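You operate a simulated robot arm through the tools that you are given. There is no shell and no other tool. Be economical: measure what you need, move in short steps, check, and stop when the job is done.

You run a simulated robot arm. Do the job below in one go: nothing can be reset, and whatever is moved stays where it is left.

TASK
Stand the wiping pad from the work mat beside the strap buckle. It goes on the side that lies toward x +0.0, y -1.0 (a direction in the base frame), with about 3 cm between them.

Only the result counts: the job must be done as asked and must still hold three seconds after the hand-in. Knocking over, shifting, dropping, spilling or breaking anything else fails it.

THE ROBOT
A 7-joint arm with a two-finger parallel gripper, fixed in place. Base frame: the origin is at the foot of the arm, x ahead of it, y to its left, z up; the work surface is at about z = 0.85. Lengths are in m, angles in degrees, forces in N, time in s.
With the tool pointing down near the work surface it reaches from about 0.3 to 0.7 m from the base axis. Its first joint turns from -66.0 to 66.0 degrees. Payload 1.57 kg.
The tool frame sits at the grasp point between the pads (the TCP): z along the fingers, y along the line on which they close. The tips reach 0.03 m beyond it. Largest opening 0.11 m; finger width 0.024, thickness 0.012; the body of the gripper, 0.048 by 0.112 m, starts 0.078 m behind the TCP.
Orientation is that of the tool frame in the base frame, as a unit quaternion [x, y, z, w]. With the fingers straight down and closing along the base's y, the tool's x points along the base's -x, its y along +y and its z along -z.

THE INTERFACE
- The arm moves only by the tool nudge_tool. Its argument "series" is one flat list of numbers, 5 for each row, row after row: the shift along the tool's x, y, z in m, then the turn about the tool's z in degrees, then the gripper command, from -1 (fully open) to 1 (shut), values between in proportion. In form: [dx, dy, dz, spin, jaw, dx, dy, dz, spin, jaw, ...]. A call has 1 to 20 rows; each row is the pose to reach, as a shift and turn from the pose commanded when the call began, along the tool's axes at that moment. A row lasts 0.2 s, in which the tool goes at most 0.05 m and 8.6 degrees; a call with a longer step from one row to the next is refused whole, and so is a gripper value outside its range. A pose out of reach is approached as far as the arm can. The call stops where the force on the tool passes 40 N (or 10 N more than at its start, if that is more) or the arm is blocked; 0.2 s more then pass. Each finger travels about 0.108 m/s and halts on what it meets, pressing with about 22 N; the grip force reading is that of the motor and also rises with nothing between the fingers. The clock runs only during rows and for 0.2 s after the last one: add rows that repeat a pose to give the fingers time. It gives the time, the measured TCP pose, the force on the tool (base axes), the opening and the grip force at its end, in the units of the frame above (readings bear some noise), and new pictures: "views" is both (left out), scene, wrist or none.
- Cameras (640 x 400 px; columns grow to the right, rows downward): "scene" is fixed at [0.1756, -0.3966, 1.4095]; the picture's right is [0.70, -0.72, 0.00], its down [-0.38, -0.37, -0.85] and it looks along [0.61, 0.59, -0.53] (base axes); focal length 331 px, centre (320, 200). "wrist" rides on the gripper at [-0.036, 0, -0.08] in the tool frame; the picture's right is [0.00, -1.00, 0.00], its down [0.97, 0.00, -0.24] and it looks along [0.24, 0.00, 0.97] (tool axes); focal length 218 px, centre (320, 200). There is no depth. A picture from a camera that has moved, and an enlarged one, comes with that camera's place and axes in the base frame and with its lens.
- zoom(camera, box): a new picture of the part [left, top, right, bottom] of that camera's present view, enlarged. The clock stands still meanwhile.
- hand_in(): hands the job in; it is judged then, once.

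Go step by step. Nothing tells you positions but the pictures and the camera data: compare them with the known pose of the tool, close in by small moves and look again before you grip or let go. The budget is 90 turns and 150 pictures, counting those below and the enlarged ones. Unless the task says otherwise, let go and move clear before handing in, and close with one line.

The tools are called by a JSON object that holds its "api" and its "payload". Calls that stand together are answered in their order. nudge_tool: Moves the arm, as the interface text tells. Its arguments: {"type":"object","properties":{"series":{"type":"array","items":{"type":"number"}},"views":{"type":"string","enum":["both","scene","wrist","none"]}},"required":["series"]} The other tools are called the same way: zoom (camera, box) takes an enlarged picture of a part of a camera's view; hand_in () hands the job in.

At the start:

```text
time: 0.0
eef_pos: [0.391, 0.057, 1.1184]
tool_rot: [0.0, 1.0, 0.0, 0.0]
force: [0.0, -0.5, 0.1]
finger_gap: 0.11
finger_force: 0.1
```

scene: 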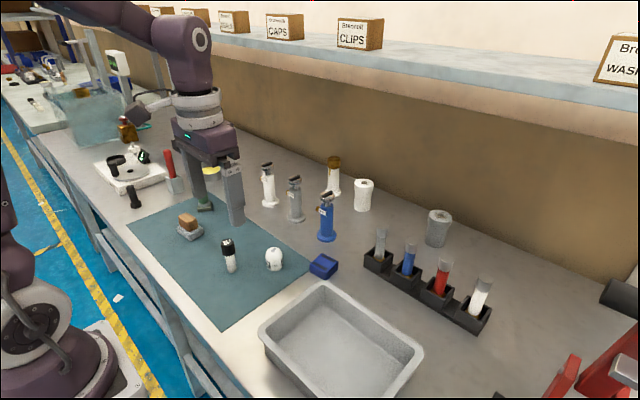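
wrist: 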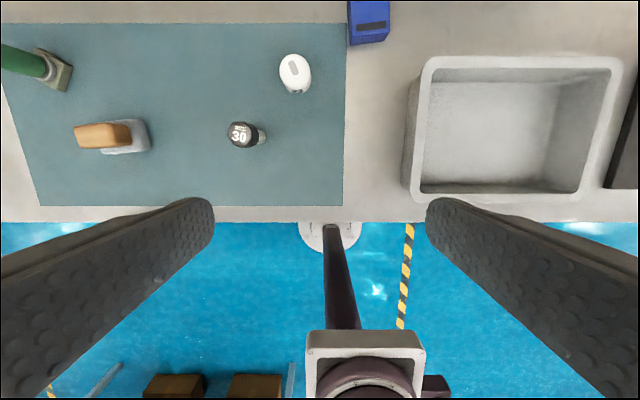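

I see a mat carrying several small objects (a tan block on a grey base, a black-capped bottle, a white item, a green-handled item) and a blue item just off the mat. I'll enlarge the pictures to identify the pad and the buckle.

{"api": "zoom", "payload": {"camera": "scene", "box": [120, 140, 360, 290]}}

{"api": "zoom", "payload": {"camera": "wrist", "box": [0, 0, 400, 220]}}

{"api": "zoom", "payload": {"camera": "scene", "box": [0, 40, 200, 220]}}

```text
2.67 times, centred on (240, 215) of scene
camera zoom: at [0.1756, -0.3966, 1.4095], right [0.7, -0.72, 0.0], down [-0.38, -0.37, -0.85], along [0.61, 0.59, -0.53], focal length 882 px, centre (533, 160)
```

zoom: 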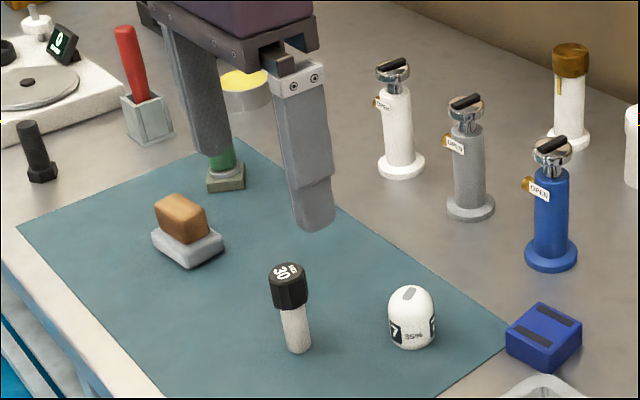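

```text
1.60 times, centred on (200, 110) of wrist
camera zoom: at [0.4267, 0.0552, 1.2006], right [0.0, -1.0, 0.0], down [-0.97, 0.0, 0.24], along [-0.24, 0.0, -0.97], focal length 349 px, centre (512, 344)
```

zoom: 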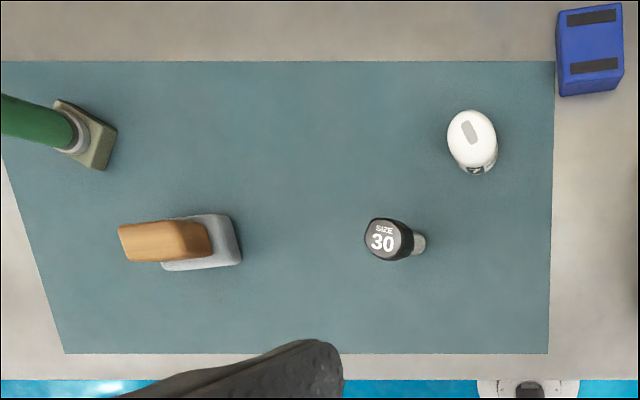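

```text
2.22 times, centred on (100, 130) of scene
camera zoom: at [0.1756, -0.3966, 1.4095], right [0.7, -0.72, 0.0], down [-0.38, -0.37, -0.85], along [0.61, 0.59, -0.53], focal length 735 px, centre (809, 356)
```

zoom: 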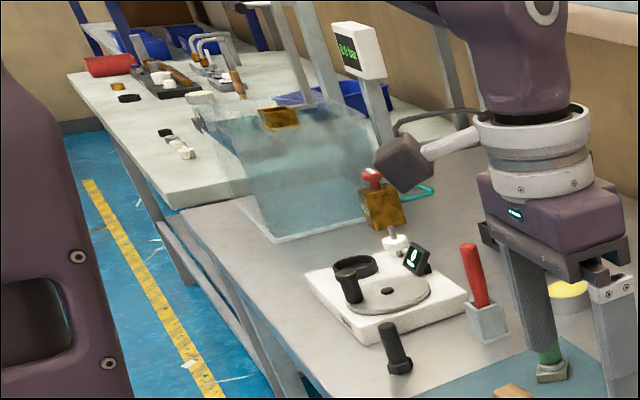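

The blue block with two dark strap slots looks like the strap buckle. The pad is either the tan-on-grey item or the green-handled one, so I'll shift the arm to see them better.

{"api": "nudge_tool", "payload": {"series": [0.03, 0.04, 0, 0, -1, 0.06, 0.08, 0, 0, -1, 0.06, 0.12, 0, 0, -1]}}

```text
time: 0.8
eef_pos: [0.3303, 0.1764, 1.1174]
tool_rot: [0.0, 1.0, 0.0, -0.001]
force: [0.3, 0.2, 0.1]
finger_gap: 0.1099
finger_force: 0.2
camera wrist: at [0.3655, 0.1748, 1.1987], right [0.0, -1.0, 0.0], down [-0.97, 0.0, 0.24], along [-0.24, 0.0, -0.97], focal length 218 px, centre (320, 200)
```

scene: 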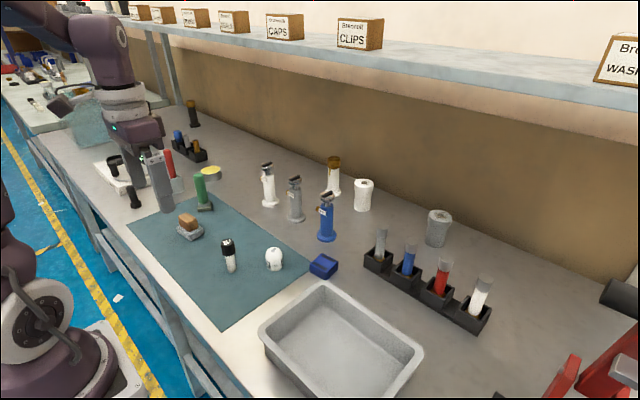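
wrist: 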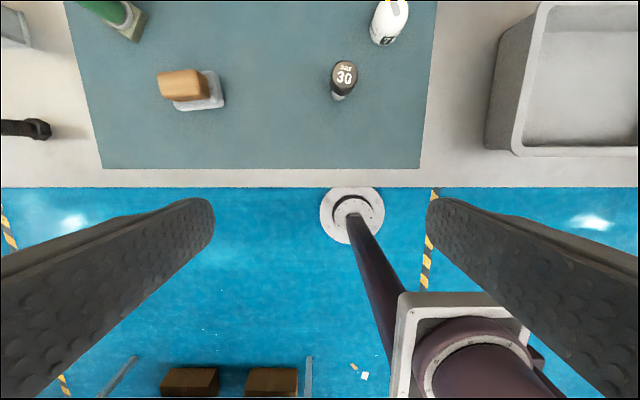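

{"api": "zoom", "payload": {"camera": "scene", "box": [140, 150, 260, 250]}}

{"api": "zoom", "payload": {"camera": "scene", "box": [210, 220, 350, 310]}}

```text
4.00 times, centred on (200, 200) of scene
camera zoom: at [0.1756, -0.3966, 1.4095], right [0.7, -0.72, 0.0], down [-0.38, -0.37, -0.85], along [0.61, 0.59, -0.53], focal length 1323 px, centre (800, 200)
```

zoom: 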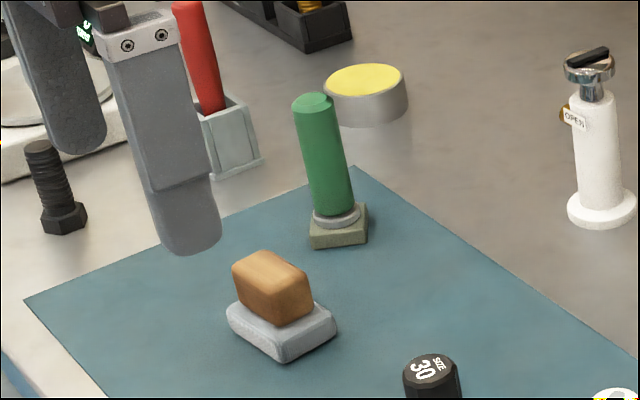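

```text
4.44 times, centred on (280, 265) of scene
camera zoom: at [0.1756, -0.3966, 1.4095], right [0.7, -0.72, 0.0], down [-0.38, -0.37, -0.85], along [0.61, 0.59, -0.53], focal length 1470 px, centre (498, -89)
```

zoom: 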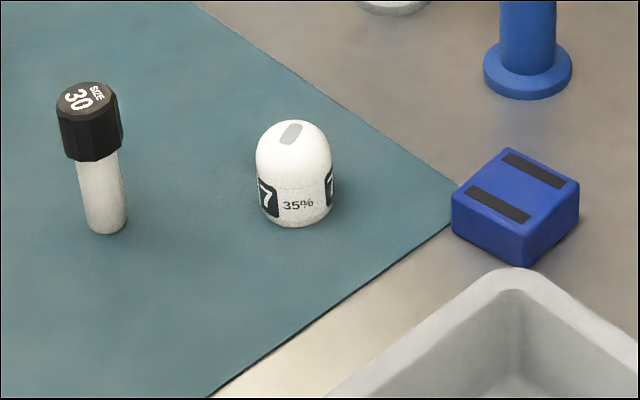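

The tan-handled grey block is the wiping pad (around x 0.45, y 0.35), the green item reads as a brush, and the blue block is the buckle (around x 0.6, y -0.02). I'll move above the pad, staying high.

{"api": "nudge_tool", "payload": {"series": [-0.022, 0.035, 0, 0, -1, -0.044, 0.07, 0, 0, -1, -0.066, 0.105, 0, 0, -1, -0.088, 0.14, 0, 0, -1, -0.11, 0.174, 0, 0, -1, -0.11, 0.174, 0.03, 0, -1]}}

```text
time: 2.2
eef_pos: [0.44, 0.3516, 1.0876]
tool_rot: [0.0, 1.0, 0.0, 0.0]
force: [-0.2, -0.8, 0.1]
finger_gap: 0.11
finger_force: 0.0
camera wrist: at [0.4766, 0.3494, 1.1685], right [0.0, -1.0, 0.0], down [-0.97, 0.0, 0.24], along [-0.24, 0.0, -0.97], focal length 218 px, centre (320, 200)
```

scene: 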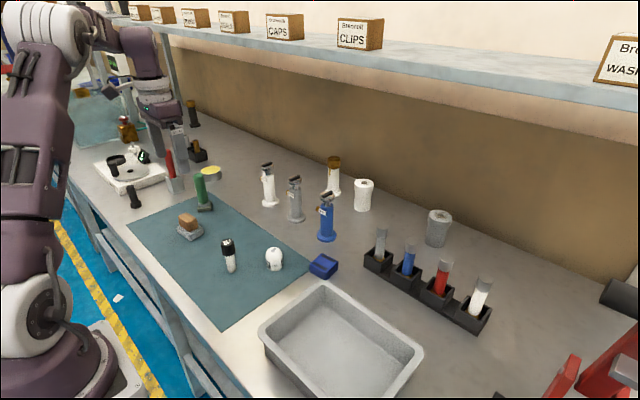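
wrist: 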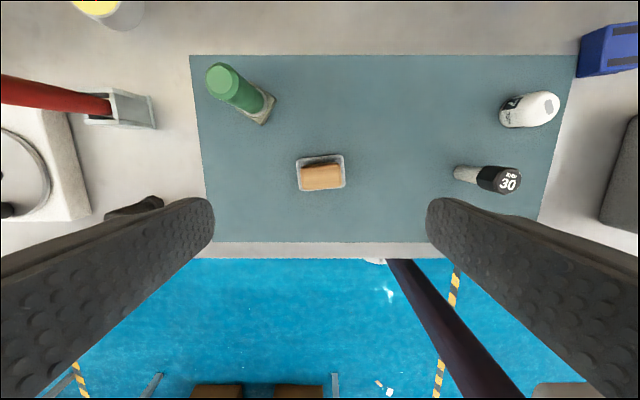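

{"api": "zoom", "payload": {"camera": "wrist", "box": [260, 130, 380, 210]}}

{"api": "zoom", "payload": {"camera": "scene", "box": [160, 195, 224, 245]}}

```text
5.00 times, centred on (320, 170) of wrist
camera zoom: at [0.4766, 0.3494, 1.1685], right [0.0, -1.0, 0.0], down [-0.97, 0.0, 0.24], along [-0.24, 0.0, -0.97], focal length 1091 px, centre (320, 350)
```

zoom: 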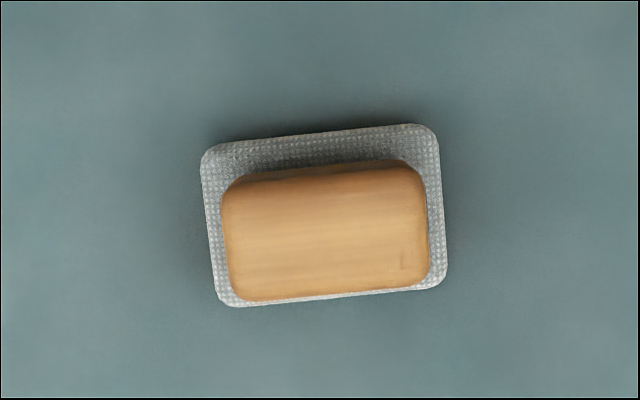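

```text
8.00 times, centred on (192, 220) of scene
camera zoom: at [0.1756, -0.3965, 1.4095], right [0.7, -0.72, 0.0], down [-0.38, -0.37, -0.85], along [0.61, 0.59, -0.53], focal length 2646 px, centre (1344, 40)
```

zoom: 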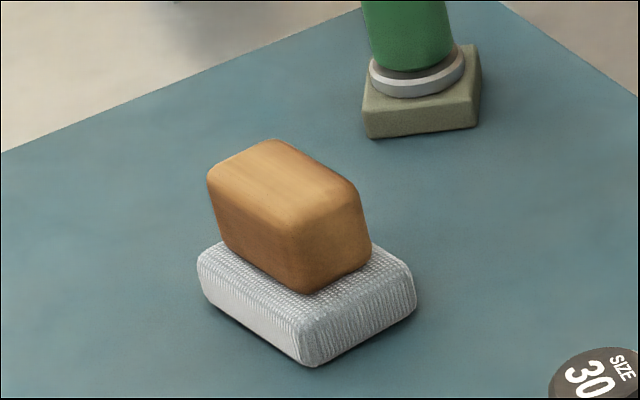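

The pad's centre is about (0.440, 0.348), its long axis is turned about 6° from base y, and the handle is about 5 cm long with its top near z 0.90. I'll turn -6° and come down partway, open, to check.

{"api": "nudge_tool", "payload": {"series": [0, -0.003, 0.0, -6, -1, 0, -0.003, 0.045, -6, -1, 0, -0.003, 0.09, -6, -1, 0, -0.003, 0.12, -6, -1, 0, -0.003, 0.12, -6, -1]}}

```text
time: 3.4
eef_pos: [0.4429, 0.3493, 0.9694]
tool_rot: [-0.051, 0.999, 0.0, 0.0]
force: [0.5, -0.8, 0.0]
finger_gap: 0.1101
finger_force: 0.1
camera wrist: at [0.4784, 0.3503, 1.0504], right [0.1, -0.99, 0.0], down [-0.97, -0.1, 0.24], along [-0.24, -0.02, -0.97], focal length 218 px, centre (320, 200)
```

scene: 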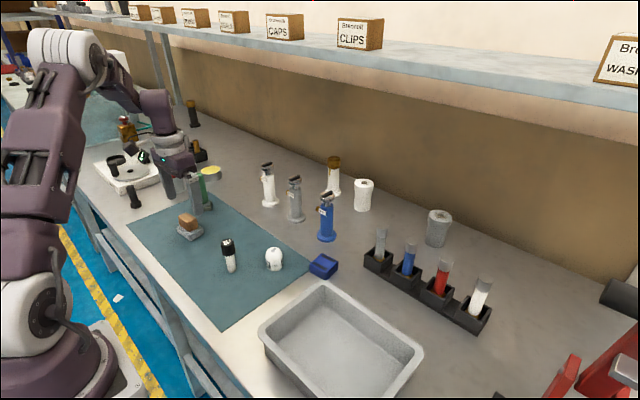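
wrist: 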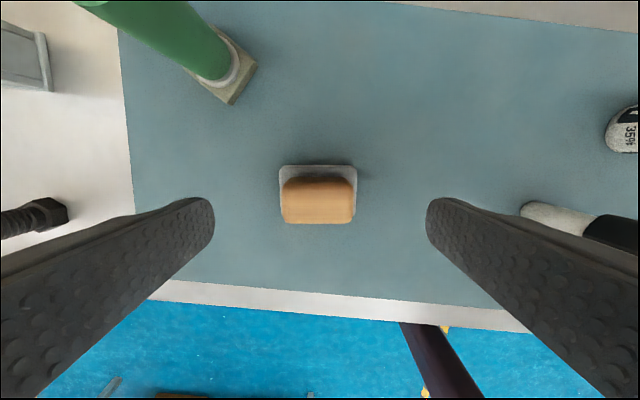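

The handle is centred and aligned between the fingers. I'll descend to about z 0.908 and close.

{"api": "nudge_tool", "payload": {"series": [0.002, -0.001, 0.03, 0, -1, 0.002, -0.001, 0.05, 0, -1, 0.002, -0.001, 0.062, 0, -1, 0.002, -0.001, 0.062, 0, -1]}}

```text
time: 4.4
eef_pos: [0.4388, 0.3483, 0.9079]
tool_rot: [-0.052, 0.999, 0.0, 0.0]
force: [-0.5, -0.5, 0.8]
finger_gap: 0.1098
finger_force: 0.1
camera wrist: at [0.4745, 0.3495, 0.9885], right [0.1, -0.99, 0.0], down [-0.97, -0.1, 0.24], along [-0.24, -0.02, -0.97], focal length 218 px, centre (320, 200)
```

scene: 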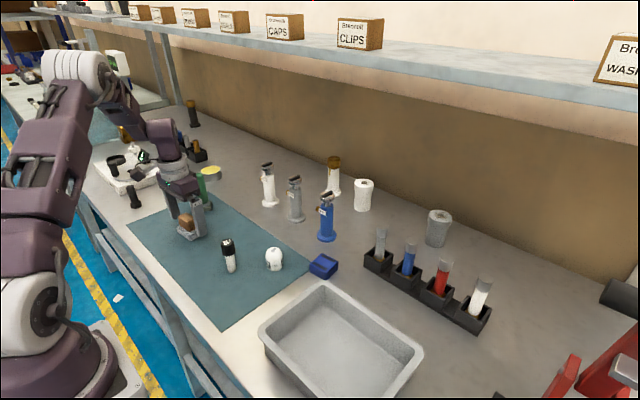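
wrist: 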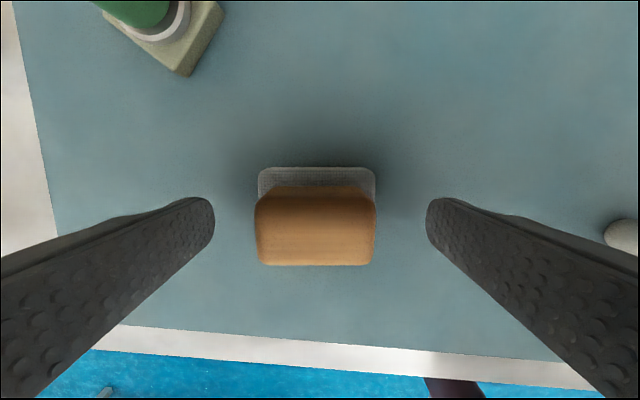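

The fingers straddle the handle and the tips sit just above the grey base. I'll close.

{"api": "nudge_tool", "payload": {"series": [-0.002, 0, 0, 0, -1, -0.002, 0, 0, 0, 0.2, -0.002, 0, 0, 0, 0.6, -0.002, 0, 0, 0, 1, -0.002, 0, 0, 0, 1, -0.002, 0, 0, 0, 1]}}

```text
time: 5.8
eef_pos: [0.4414, 0.3488, 0.9066]
tool_rot: [-0.052, 0.999, 0.0, 0.0]
force: [-0.2, 0.4, -0.1]
finger_gap: 0.0491
finger_force: 22.1
camera wrist: at [0.4768, 0.3497, 0.9885], right [0.1, -0.99, 0.0], down [-0.97, -0.1, 0.24], along [-0.24, -0.02, -0.97], focal length 218 px, centre (320, 200)
```

scene: 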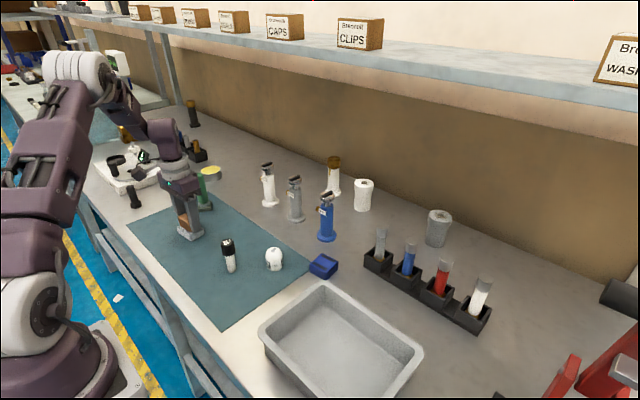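
wrist: 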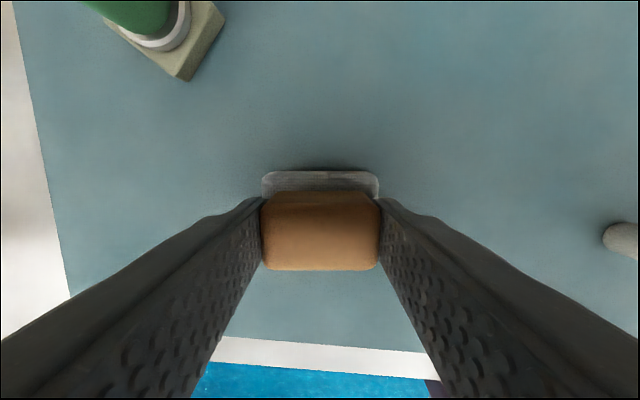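

The handle is held (gap 0.049, grip 22 N). I'll lift straight up.

{"api": "nudge_tool", "payload": {"series": [0, 0, -0.02, 0, 1, 0, 0, -0.06, 0, 1, 0, 0, -0.1, 0, 1, 0, 0, -0.14, 0, 1, 0, 0, -0.17, 0, 1, 0, 0, -0.17, 6, 1]}}

```text
time: 7.2
eef_pos: [0.4411, 0.3485, 1.0794]
tool_rot: [0.0, 1.0, 0.0, 0.001]
force: [-1.0, 0.7, 0.5]
finger_gap: 0.0001
finger_force: 21.1
camera wrist: at [0.4771, 0.3456, 1.1598], right [0.0, -1.0, 0.0], down [-0.97, 0.0, 0.24], along [-0.24, 0.0, -0.97], focal length 218 px, centre (320, 200)
```

scene: 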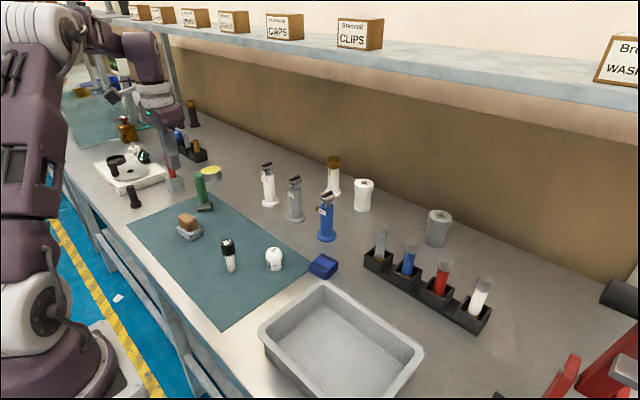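
wrist: 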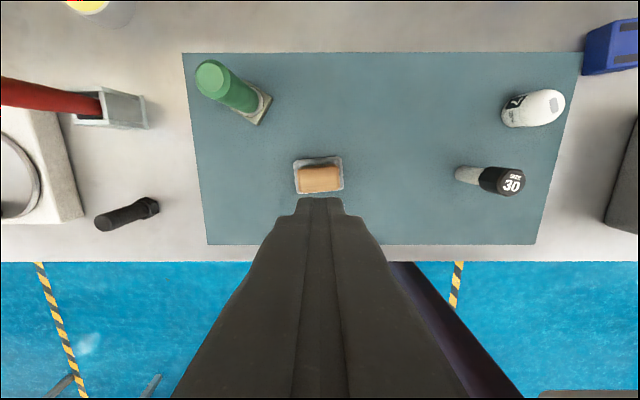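

The handle slipped out of the grip during the lift, and the pad still appears to stand in place. I'll look closely before trying again.

{"api": "zoom", "payload": {"camera": "wrist", "box": [260, 130, 380, 210]}}

{"api": "zoom", "payload": {"camera": "scene", "box": [160, 195, 224, 245]}}

```text
5.00 times, centred on (320, 170) of wrist
camera zoom: at [0.4771, 0.3456, 1.1598], right [0.0, -1.0, 0.0], down [-0.97, 0.0, 0.24], along [-0.24, 0.0, -0.97], focal length 1091 px, centre (320, 350)
```

zoom: 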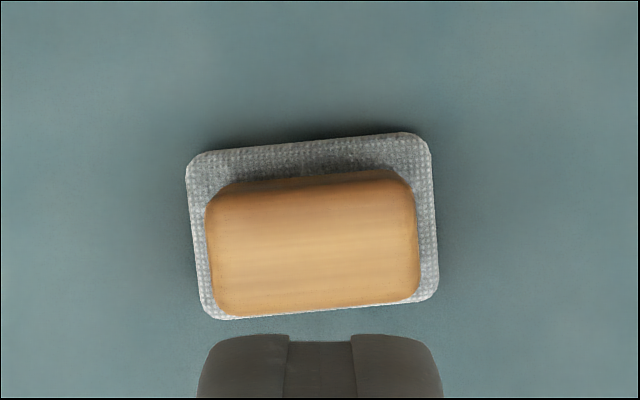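

```text
8.00 times, centred on (192, 220) of scene
camera zoom: at [0.1756, -0.3966, 1.4095], right [0.7, -0.72, 0.0], down [-0.38, -0.37, -0.85], along [0.61, 0.59, -0.53], focal length 2646 px, centre (1344, 40)
```

zoom: 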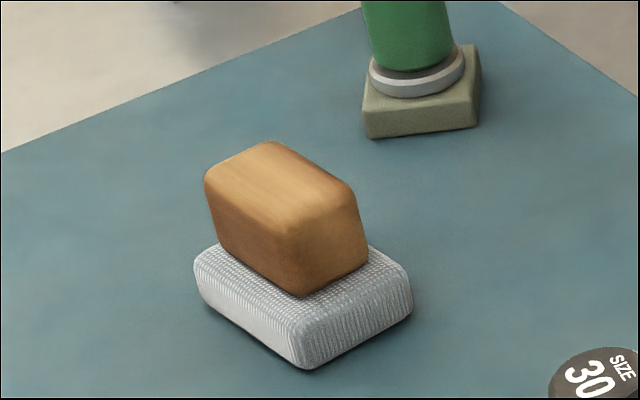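

The pad still stands at about (0.440, 0.348), turned 6°. I'll grip again a little deeper, then lift very slowly while reading the force.

{"api": "nudge_tool", "payload": {"series": [0, 0, 0, 0, -1, 0, 0, 0, -6, -1, 0, 0, 0.05, -6, -1, 0, 0, 0.09, -6, -1, 0, 0, 0.13, -6, -1, 0, 0, 0.155, -6, -1, 0, 0, 0.168, -6, -1, 0, 0, 0.174, -6, -1, 0, 0, 0.176, -6, -1, 0, 0, 0.177, -6, -1]}}

```text
time: 9.4
eef_pos: [0.4403, 0.3462, 0.9]
tool_rot: [-0.053, 0.999, 0.0, 0.0]
force: [-0.6, -0.8, 0.6]
finger_gap: 0.1101
finger_force: 0.0
camera wrist: at [0.4764, 0.3488, 0.9817], right [0.1, -0.99, 0.0], down [-0.97, -0.1, 0.24], along [-0.24, -0.02, -0.97], focal length 218 px, centre (320, 200)
```

scene: 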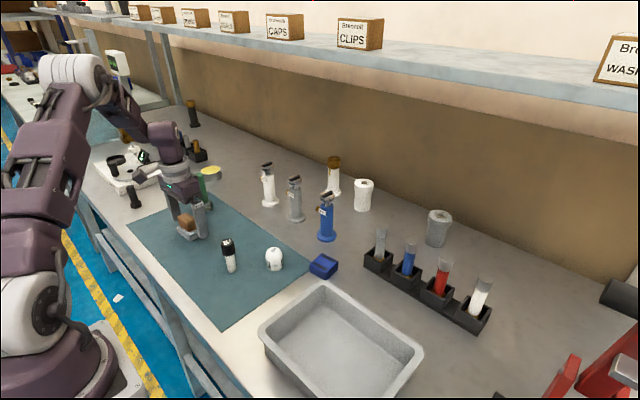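
wrist: 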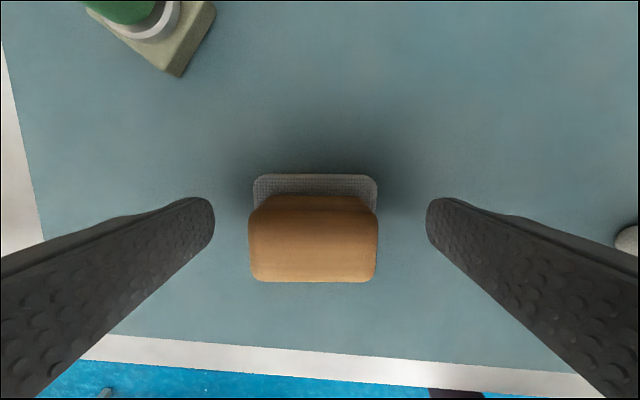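

The tips are now lower on the handle. I'll close and raise it only 1 cm, slowly.

{"api": "nudge_tool", "payload": {"series": [0, 0, 0, 0, 0, 0, 0, 0, 0, 0.5, 0, 0, 0, 0, 1, 0, 0, 0, 0, 1, 0, 0, 0, 0, 1, 0, 0, 0, 0, 1, 0, 0, -0.001, 0, 1, 0, 0, -0.002, 0, 1, 0, 0, -0.003, 0, 1, 0, 0, -0.004, 0, 1, 0, 0, -0.006, 0, 1, 0, 0, -0.008, 0, 1, 0, 0, -0.01, 0, 1, 0, 0, -0.01, 0, 1]}}

{"api": "zoom", "payload": {"camera": "scene", "box": [160, 195, 224, 245]}}

```text
time: 12.4
eef_pos: [0.4405, 0.3481, 0.9103]
tool_rot: [-0.052, 0.999, 0.0, 0.0]
force: [0.1, 0.6, -1.1]
finger_gap: 0.0642
finger_force: 22.0
camera wrist: at [0.4766, 0.3496, 0.9915], right [0.1, -0.99, 0.0], down [-0.97, -0.1, 0.24], along [-0.24, -0.02, -0.97], focal length 218 px, centre (320, 200)
```

scene: 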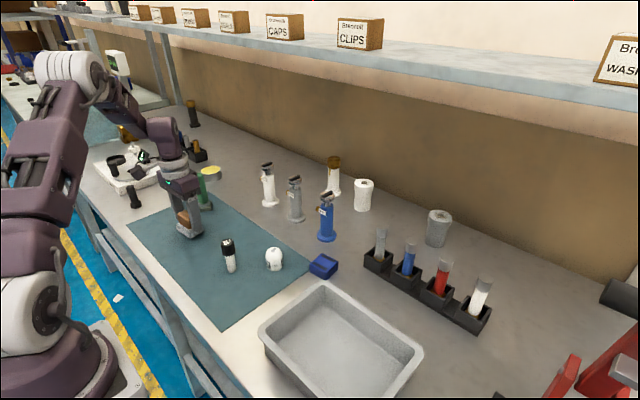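
wrist: 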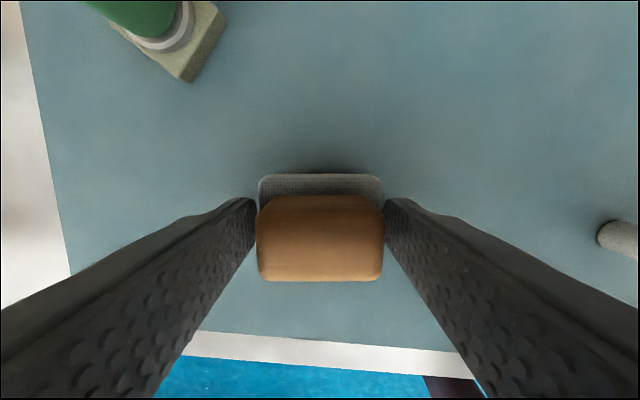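

```text
8.00 times, centred on (192, 220) of scene
camera zoom: at [0.1756, -0.3966, 1.4095], right [0.7, -0.72, 0.0], down [-0.38, -0.37, -0.85], along [0.61, 0.59, -0.53], focal length 2646 px, centre (1344, 40)
```

zoom: 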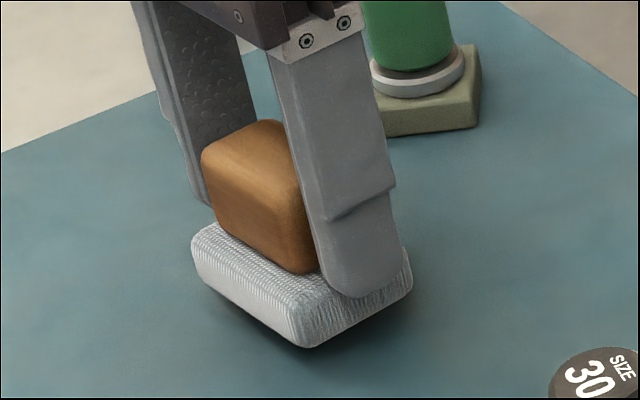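

The tips caught the textured grey base (gap 0.064) and the pad really lifted, with a shadow showing beneath it. I'll set it back, open, go about 1 cm lower for a secure grip on the base, close, and lift a little.

{"api": "nudge_tool", "payload": {"series": [0, 0, 0.004, 0, 1, 0, 0, 0.008, 0, 1, 0, 0, 0.0105, 0, 1, 0, 0, 0.0105, 0, 0.5, 0, 0, 0.0105, 0, -0.5, 0, 0, 0.0105, 0, -0.5, 0, 0, 0.016, 0, -0.5, 0, 0, 0.021, 0, -0.5, 0, 0, 0.021, 0, -0.5]}}

{"api": "zoom", "payload": {"camera": "scene", "box": [160, 195, 224, 245]}}

```text
time: 14.4
eef_pos: [0.4405, 0.3481, 0.8898]
tool_rot: [-0.053, 0.999, 0.0, 0.0]
force: [-0.1, 0.3, 0.2]
finger_gap: 0.0826
finger_force: 0.1
camera wrist: at [0.4759, 0.3489, 0.9706], right [0.1, -0.99, 0.0], down [-0.97, -0.1, 0.24], along [-0.24, -0.02, -0.97], focal length 218 px, centre (320, 200)
```

scene: 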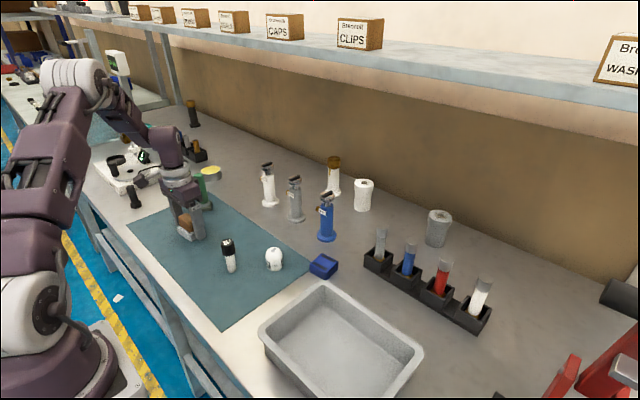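
wrist: 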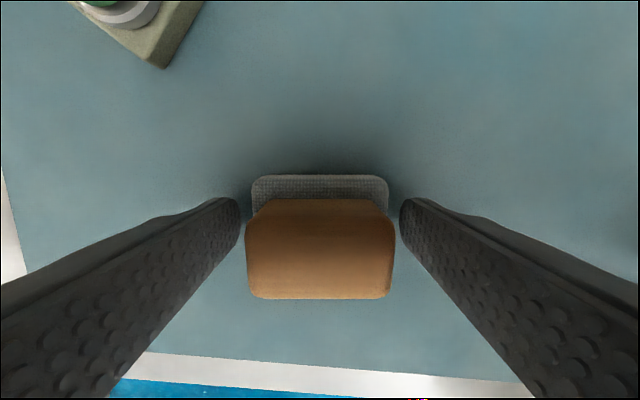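

```text
8.00 times, centred on (192, 220) of scene
camera zoom: at [0.1756, -0.3966, 1.4095], right [0.7, -0.72, 0.0], down [-0.38, -0.37, -0.85], along [0.61, 0.59, -0.53], focal length 2646 px, centre (1344, 40)
```

zoom: 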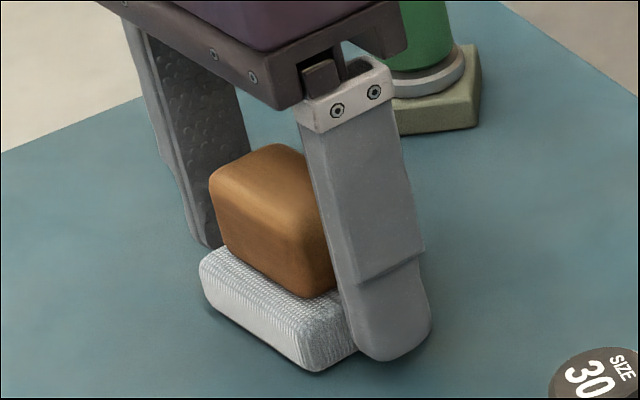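

The fingers now straddle the base with the tips near z 0.86. I'll close and lift slowly.

{"api": "nudge_tool", "payload": {"series": [0, 0, 0.001, 0, 0, 0, 0, 0.001, 0, 0.5, 0, 0, 0.001, 0, 1, 0, 0, 0.001, 0, 1, 0, 0, 0.001, 0, 1, 0, 0, -0.001, 0, 1, 0, 0, -0.004, 0, 1, 0, 0, -0.008, 0, 1, 0, 0, -0.014, 0, 1, 0, 0, -0.02, 0, 1, 0, 0, -0.03, 0, 1, 0, 0, -0.03, 0, 1]}}

{"api": "zoom", "payload": {"camera": "scene", "box": [160, 195, 224, 245]}}

```text
time: 17.0
eef_pos: [0.4411, 0.3469, 0.9187]
tool_rot: [-0.052, 0.999, 0.0, 0.0]
force: [0.0, -0.1, -0.9]
finger_gap: 0.064
finger_force: 21.8
camera wrist: at [0.4767, 0.3491, 1.0009], right [0.1, -0.99, 0.0], down [-0.97, -0.1, 0.24], along [-0.24, -0.02, -0.97], focal length 218 px, centre (320, 200)
```

scene: 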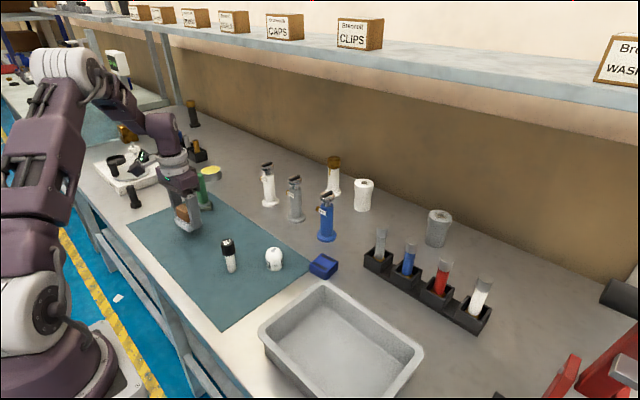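
wrist: 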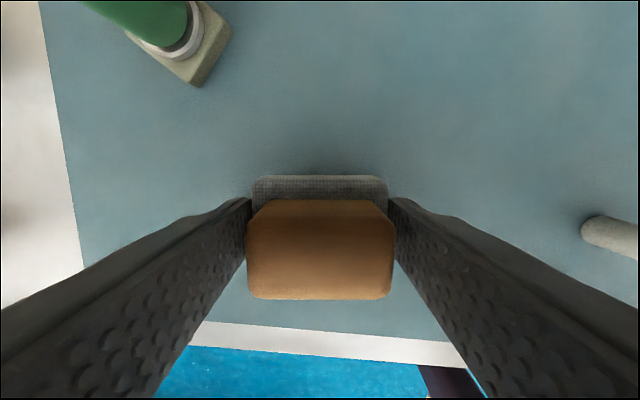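

```text
8.00 times, centred on (192, 220) of scene
camera zoom: at [0.1756, -0.3966, 1.4095], right [0.7, -0.72, 0.0], down [-0.38, -0.37, -0.85], along [0.61, 0.59, -0.53], focal length 2646 px, centre (1344, 40)
```

zoom: 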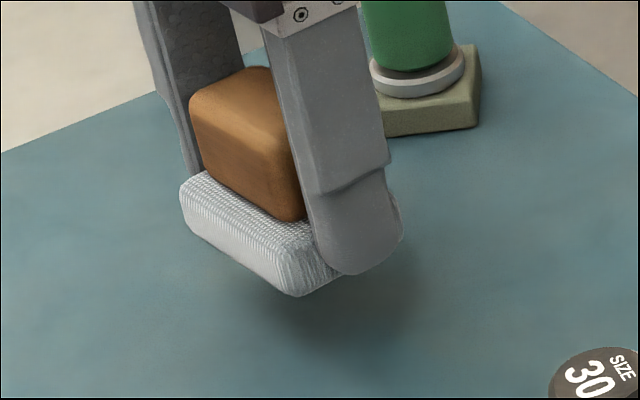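

The pad hangs level in the grip. I'll lift it to about z 1.06 and undo the 6° turn.

{"api": "nudge_tool", "payload": {"series": [0, 0, -0.015, 0, 1, 0, 0, -0.035, 0, 1, 0, 0, -0.055, 0, 1, 0, 0, -0.08, 0, 1, 0, 0, -0.105, 0, 1, 0, 0, -0.13, 2, 1, 0, 0, -0.14, 4, 1, 0, 0, -0.14, 6, 1, 0, 0, -0.14, 6, 1], "views": "wrist"}}

```text
time: 19.0
eef_pos: [0.4401, 0.3463, 1.0598]
tool_rot: [0.0, 1.0, 0.0, 0.001]
force: [0.3, 0.0, -0.7]
finger_gap: 0.0641
finger_force: 22.1
camera wrist: at [0.4766, 0.3455, 1.1415], right [0.0, -1.0, 0.0], down [-0.97, 0.0, 0.24], along [-0.24, 0.0, -0.97], focal length 218 px, centre (320, 200)
```

wrist: 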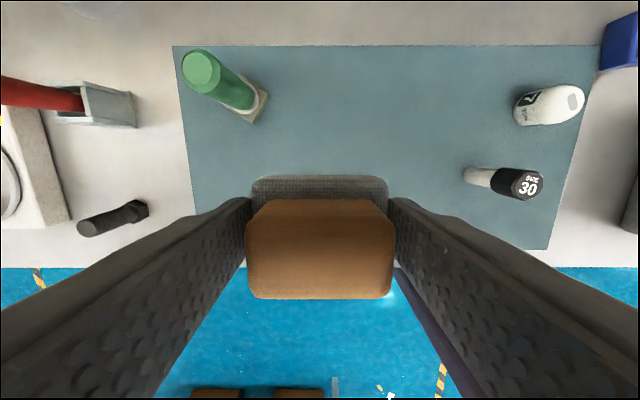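

Next I'll carry it high toward the buckle, stopping at about (0.58, -0.05), to measure the buckle and destination.

{"api": "nudge_tool", "payload": {"series": [-0.005, -0.015, 0, 0, 1, -0.015, -0.045, 0, 0, 1, -0.027, -0.08, 0, 0, 1, -0.039, -0.115, 0, 0, 1, -0.051, -0.15, 0, 0, 1, -0.063, -0.185, 0, 0, 1, -0.075, -0.22, 0, 0, 1, -0.087, -0.255, 0, 0, 1, -0.099, -0.29, 0, 0, 1, -0.111, -0.325, 0, 0, 1, -0.123, -0.36, 0, 0, 1, -0.134, -0.385, 0, 0, 1, -0.14, -0.396, 0, 0, 1, -0.14, -0.396, 0, 0, 1]}}

```text
time: 22.0
eef_pos: [0.5807, -0.0492, 1.0587]
tool_rot: [0.001, 1.0, 0.0, 0.0]
force: [-0.7, 0.0, -1.1]
finger_gap: 0.0643
finger_force: 21.5
camera wrist: at [0.617, -0.0509, 1.14], right [0.0, -1.0, 0.0], down [-0.97, 0.0, 0.24], along [-0.24, 0.0, -0.97], focal length 218 px, centre (320, 200)
```

scene: 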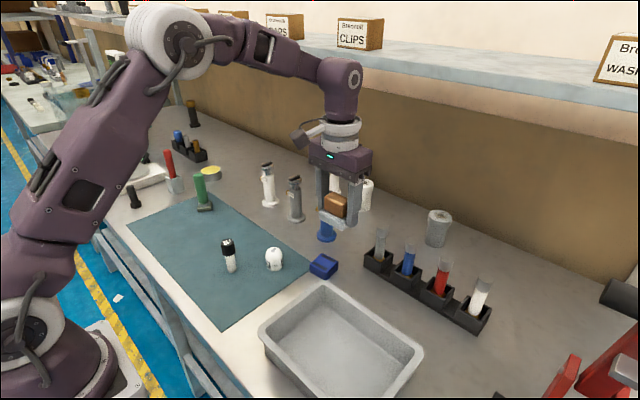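
wrist: 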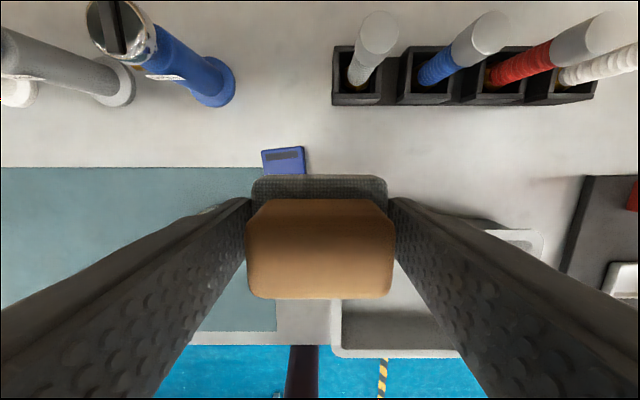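

The buckle is partly hidden by the held pad, with its top spanning roughly y -0.035 to 0.017. I'll shift to about (0.555, -0.10) for a clear look.

{"api": "nudge_tool", "payload": {"series": [0.01, -0.025, 0, 0, 1, 0.025, -0.05, 0, 0, 1, 0.025, -0.05, 0, 0, 1], "views": "wrist"}}

{"api": "zoom", "payload": {"camera": "wrist", "box": [180, 80, 420, 230]}}

{"api": "zoom", "payload": {"camera": "scene", "box": [270, 220, 398, 300]}}

```text
time: 22.8
eef_pos: [0.5543, -0.0981, 1.0587]
tool_rot: [0.0, 1.0, 0.0, 0.0]
force: [0.3, -0.1, -0.8]
finger_gap: 0.064
finger_force: 22.1
camera wrist: at [0.5911, -0.1013, 1.1399], right [0.0, -1.0, 0.0], down [-0.97, 0.0, 0.24], along [-0.24, 0.0, -0.97], focal length 218 px, centre (320, 200)
```

wrist: 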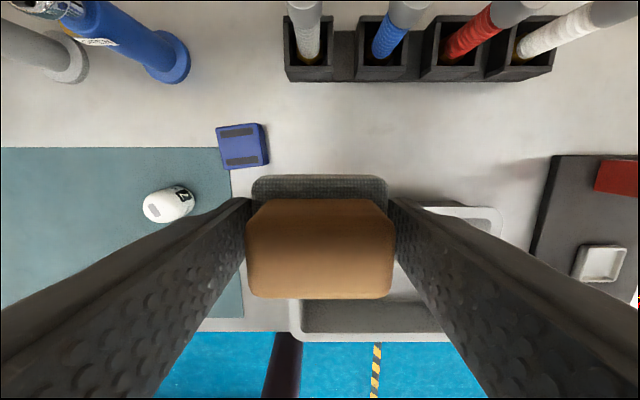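

```text
2.67 times, centred on (300, 155) of wrist
camera zoom: at [0.5911, -0.1013, 1.1399], right [0.0, -1.0, 0.0], down [-0.97, 0.0, 0.24], along [-0.24, 0.0, -0.97], focal length 582 px, centre (373, 320)
```

zoom: 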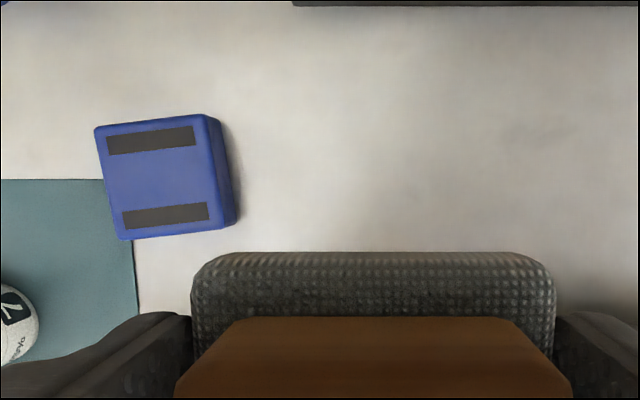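

```text
5.00 times, centred on (334, 260) of scene
camera zoom: at [0.1756, -0.3966, 1.4095], right [0.7, -0.72, 0.0], down [-0.38, -0.37, -0.85], along [0.61, 0.59, -0.53], focal length 1654 px, centre (250, -100)
```

zoom: 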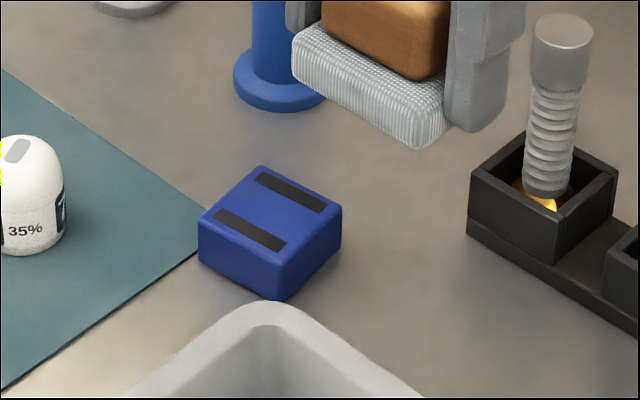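

The buckle spans about x 0.565–0.616 with its -y face at about y -0.033. The pad's centre should therefore go to about (0.591, -0.095). I'll move over that spot and come down to just above the surface.

{"api": "nudge_tool", "payload": {"series": [-0.018, 0.002, 0, 0, 1, -0.036, 0.004, 0, 0, 1, -0.036, 0.004, 0.03, 0, 1, -0.036, 0.004, 0.06, 0, 1, -0.036, 0.004, 0.09, 0, 1, -0.036, 0.004, 0.12, 0, 1, -0.036, 0.004, 0.14, 0, 1, -0.036, 0.004, 0.15, 0, 1, -0.036, 0.004, 0.15, 0, 1]}}

{"api": "zoom", "payload": {"camera": "scene", "box": [290, 200, 418, 280]}}

```text
time: 24.8
eef_pos: [0.5917, -0.0952, 0.9096]
tool_rot: [0.0, 1.0, -0.001, -0.001]
force: [0.6, 0.7, -0.8]
finger_gap: 0.064
finger_force: 22.0
camera wrist: at [0.6278, -0.0973, 0.9903], right [0.0, -1.0, 0.0], down [-0.97, 0.0, 0.24], along [-0.24, 0.0, -0.97], focal length 218 px, centre (320, 200)
```

scene: 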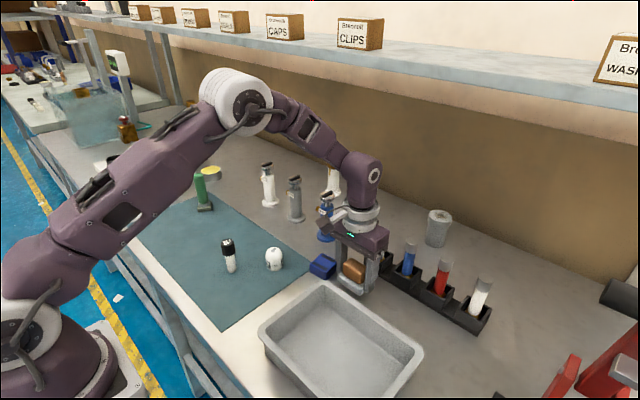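
wrist: 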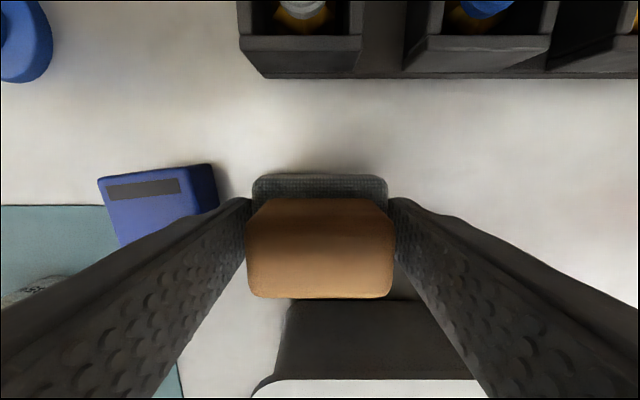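

```text
5.00 times, centred on (354, 240) of scene
camera zoom: at [0.1756, -0.3966, 1.4095], right [0.7, -0.72, 0.0], down [-0.38, -0.37, -0.85], along [0.61, 0.59, -0.53], focal length 1654 px, centre (150, 0)
```

zoom: 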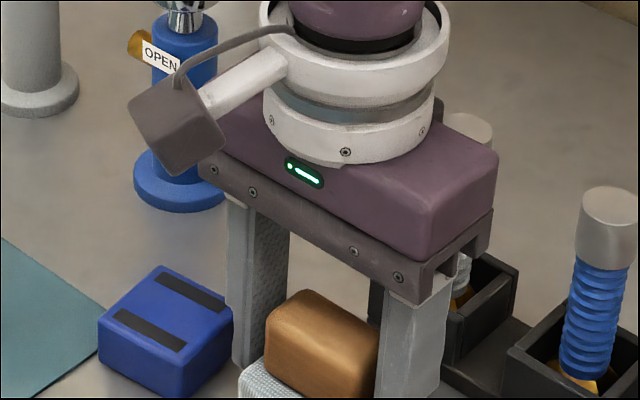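

The pad hovers about 2 cm above the surface with a gap of about 3 cm to the buckle. I'll lower it gently until it touches.

{"api": "nudge_tool", "payload": {"series": [0, 0, 0.008, 0, 1, 0, 0, 0.014, 0, 1, 0, 0, 0.018, 0, 1, 0, 0, 0.02, 0, 1, 0, 0, 0.021, 0, 1, 0, 0, 0.0215, 0, 1, 0, 0, 0.0215, 0, 1]}}

{"api": "zoom", "payload": {"camera": "scene", "box": [290, 240, 418, 320]}}

```text
time: 26.4
eef_pos: [0.592, -0.0944, 0.8877]
tool_rot: [0.0, 1.0, 0.0, 0.0]
force: [-0.9, -0.1, -1.6]
finger_gap: 0.0642
finger_force: 21.7
camera wrist: at [0.6276, -0.097, 0.9685], right [0.0, -1.0, 0.0], down [-0.97, 0.0, 0.24], along [-0.24, 0.0, -0.97], focal length 218 px, centre (320, 200)
```

scene: 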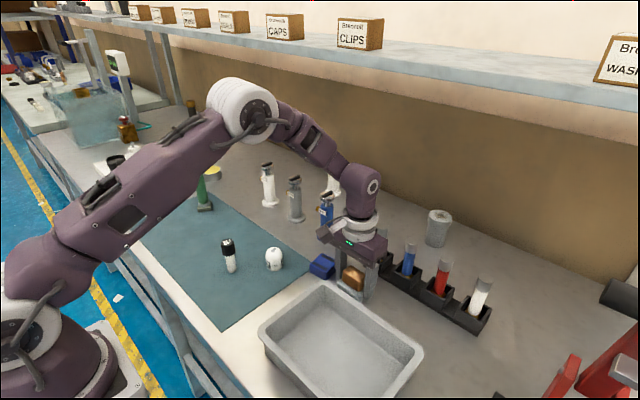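
wrist: 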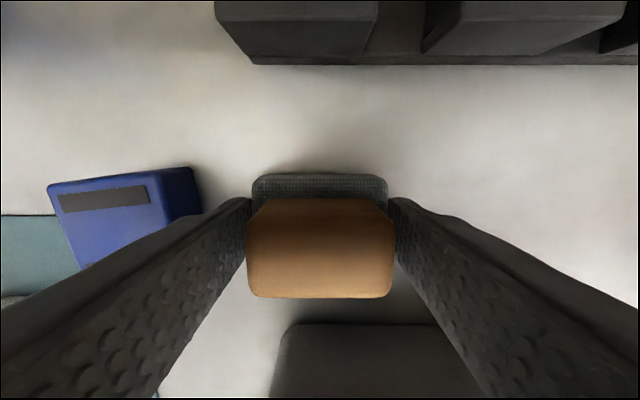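

```text
5.00 times, centred on (354, 280) of scene
camera zoom: at [0.1756, -0.3966, 1.4095], right [0.7, -0.72, 0.0], down [-0.38, -0.37, -0.85], along [0.61, 0.59, -0.53], focal length 1654 px, centre (150, -200)
```

zoom: 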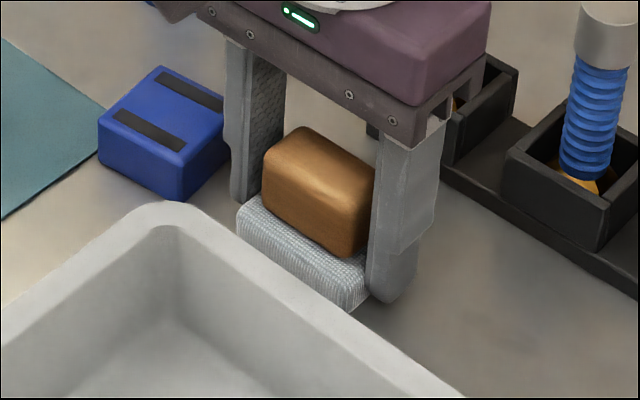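

There's no contact force yet, so the pad is still just above the table. I'll go on in half-millimetre steps.

{"api": "nudge_tool", "payload": {"series": [0, 0, 0.0005, 0, 1, 0, 0, 0.001, 0, 1, 0, 0, 0.0015, 0, 1, 0, 0, 0.002, 0, 1, 0, 0, 0.002, 0, 1], "views": "none"}}

```text
time: 27.6
eef_pos: [0.5918, -0.0944, 0.8877]
tool_rot: [0.0, 1.0, 0.0, 0.003]
force: [-3.7, 1.3, 27.4]
finger_gap: 0.0642
finger_force: 22.4
```

It has touched down (27 N). I'll relax the press, open the fingers slightly (well short of the buckle), then look.

{"api": "nudge_tool", "payload": {"series": [0, 0, -0.001, 0, 1, 0, 0, -0.0015, 0, 1, 0, 0, -0.0015, 0, 1, 0, 0, -0.0015, 0, -0.2, 0, 0, -0.0015, 0, -0.3, 0, 0, -0.0015, 0, -0.4, 0, 0, -0.0015, 0, -0.4]}}

{"api": "zoom", "payload": {"camera": "scene", "box": [290, 240, 418, 320]}}

```text
time: 29.2
eef_pos: [0.5928, -0.0955, 0.8878]
tool_rot: [0.001, 1.0, 0.0, 0.001]
force: [0.2, -1.0, -0.2]
finger_gap: 0.0771
finger_force: 0.0
camera wrist: at [0.6278, -0.0969, 0.9689], right [0.0, -1.0, 0.0], down [-0.97, 0.0, 0.24], along [-0.24, 0.0, -0.97], focal length 218 px, centre (320, 200)
```

scene: 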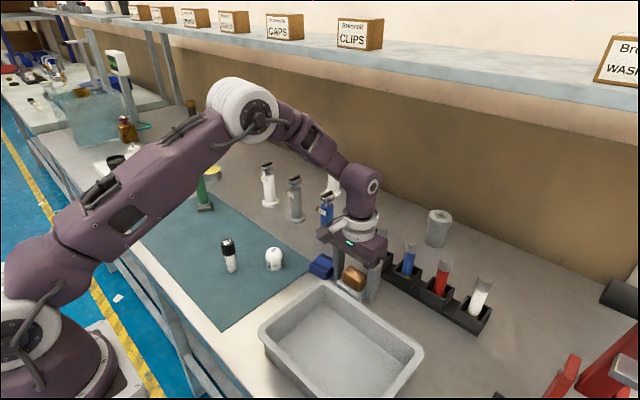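
wrist: 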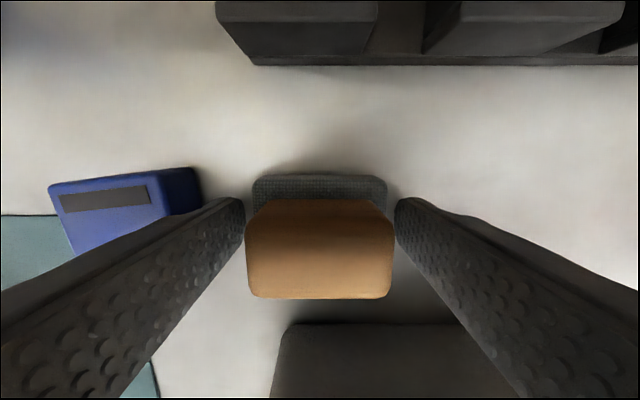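

```text
5.00 times, centred on (354, 280) of scene
camera zoom: at [0.1756, -0.3966, 1.4095], right [0.7, -0.72, 0.0], down [-0.38, -0.37, -0.85], along [0.61, 0.59, -0.53], focal length 1654 px, centre (150, -200)
```

zoom: 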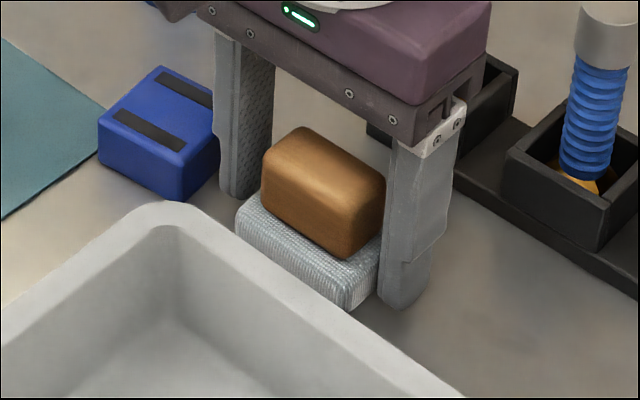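

The fingers are free of the pad and clear of the buckle. I'll rise straight up with the same opening, then check.

{"api": "nudge_tool", "payload": {"series": [0, 0, -0.01, 0, -0.4, 0, 0, -0.025, 0, -0.4, 0, 0, -0.05, 0, -0.4, 0, 0, -0.085, 0, -0.4, 0, 0, -0.12, 0, -0.4, 0, 0, -0.16, 0, -0.4, 0.02, 0, -0.19, 0, -0.4, 0.04, 0, -0.19, 0, -0.4, 0.04, 0, -0.19, 0, -0.4]}}

{"api": "zoom", "payload": {"camera": "wrist", "box": [220, 60, 420, 190]}}

{"api": "zoom", "payload": {"camera": "scene", "box": [290, 240, 418, 320]}}

```text
time: 31.2
eef_pos: [0.5525, -0.0956, 1.0769]
tool_rot: [0.0, 1.0, 0.0, 0.0]
force: [-0.1, 0.1, 0.7]
finger_gap: 0.0771
finger_force: 0.1
camera wrist: at [0.5882, -0.0976, 1.1583], right [0.0, -1.0, 0.0], down [-0.97, 0.0, 0.24], along [-0.24, 0.0, -0.97], focal length 218 px, centre (320, 200)
```

scene: 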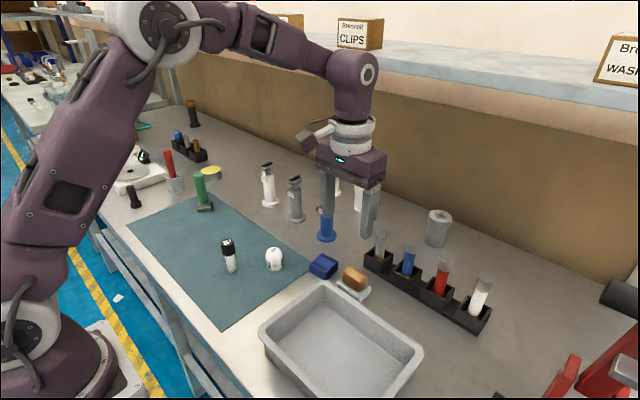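
wrist: 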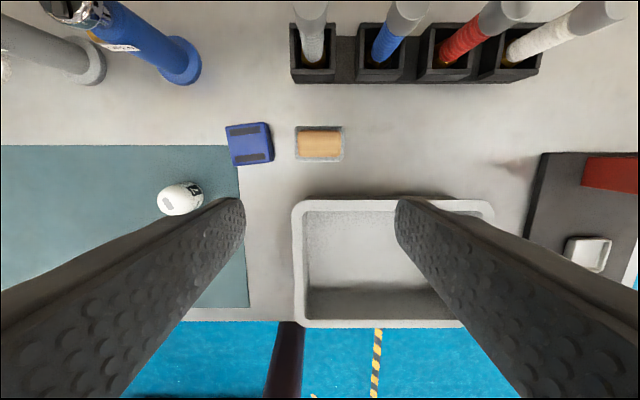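

```text
3.08 times, centred on (320, 125) of wrist
camera zoom: at [0.5882, -0.0976, 1.1583], right [0.0, -1.0, 0.0], down [-0.97, 0.0, 0.24], along [-0.24, 0.0, -0.97], focal length 672 px, centre (320, 431)
```

zoom: 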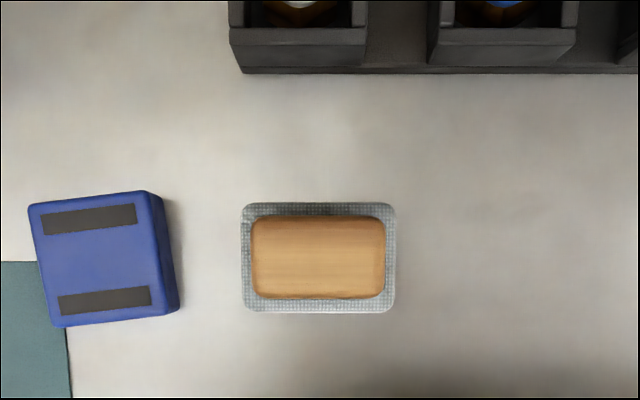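

```text
5.00 times, centred on (354, 280) of scene
camera zoom: at [0.1756, -0.3966, 1.4095], right [0.7, -0.72, 0.0], down [-0.38, -0.37, -0.85], along [0.61, 0.59, -0.53], focal length 1654 px, centre (150, -200)
```

zoom: 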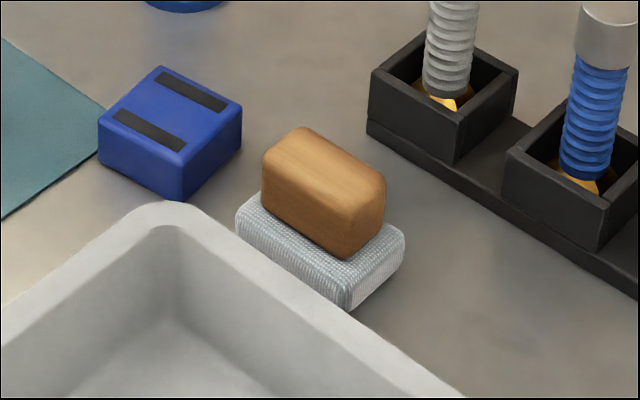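

The wiping pad stands upright and level beside the buckle on its -y side, with a gap of about 3 cm. Nothing else has moved and the gripper is clear, so I'm handing in.

{"api": "hand_in", "payload": {}}

```text
The job is handed in.
```

The wiping pad is standing upright on the -y side of the strap buckle, about 3 cm away, and I've handed the job in. My first grip on the handle slipped, so I picked the pad up by its base instead. In the last pictures nothing else looked disturbed.
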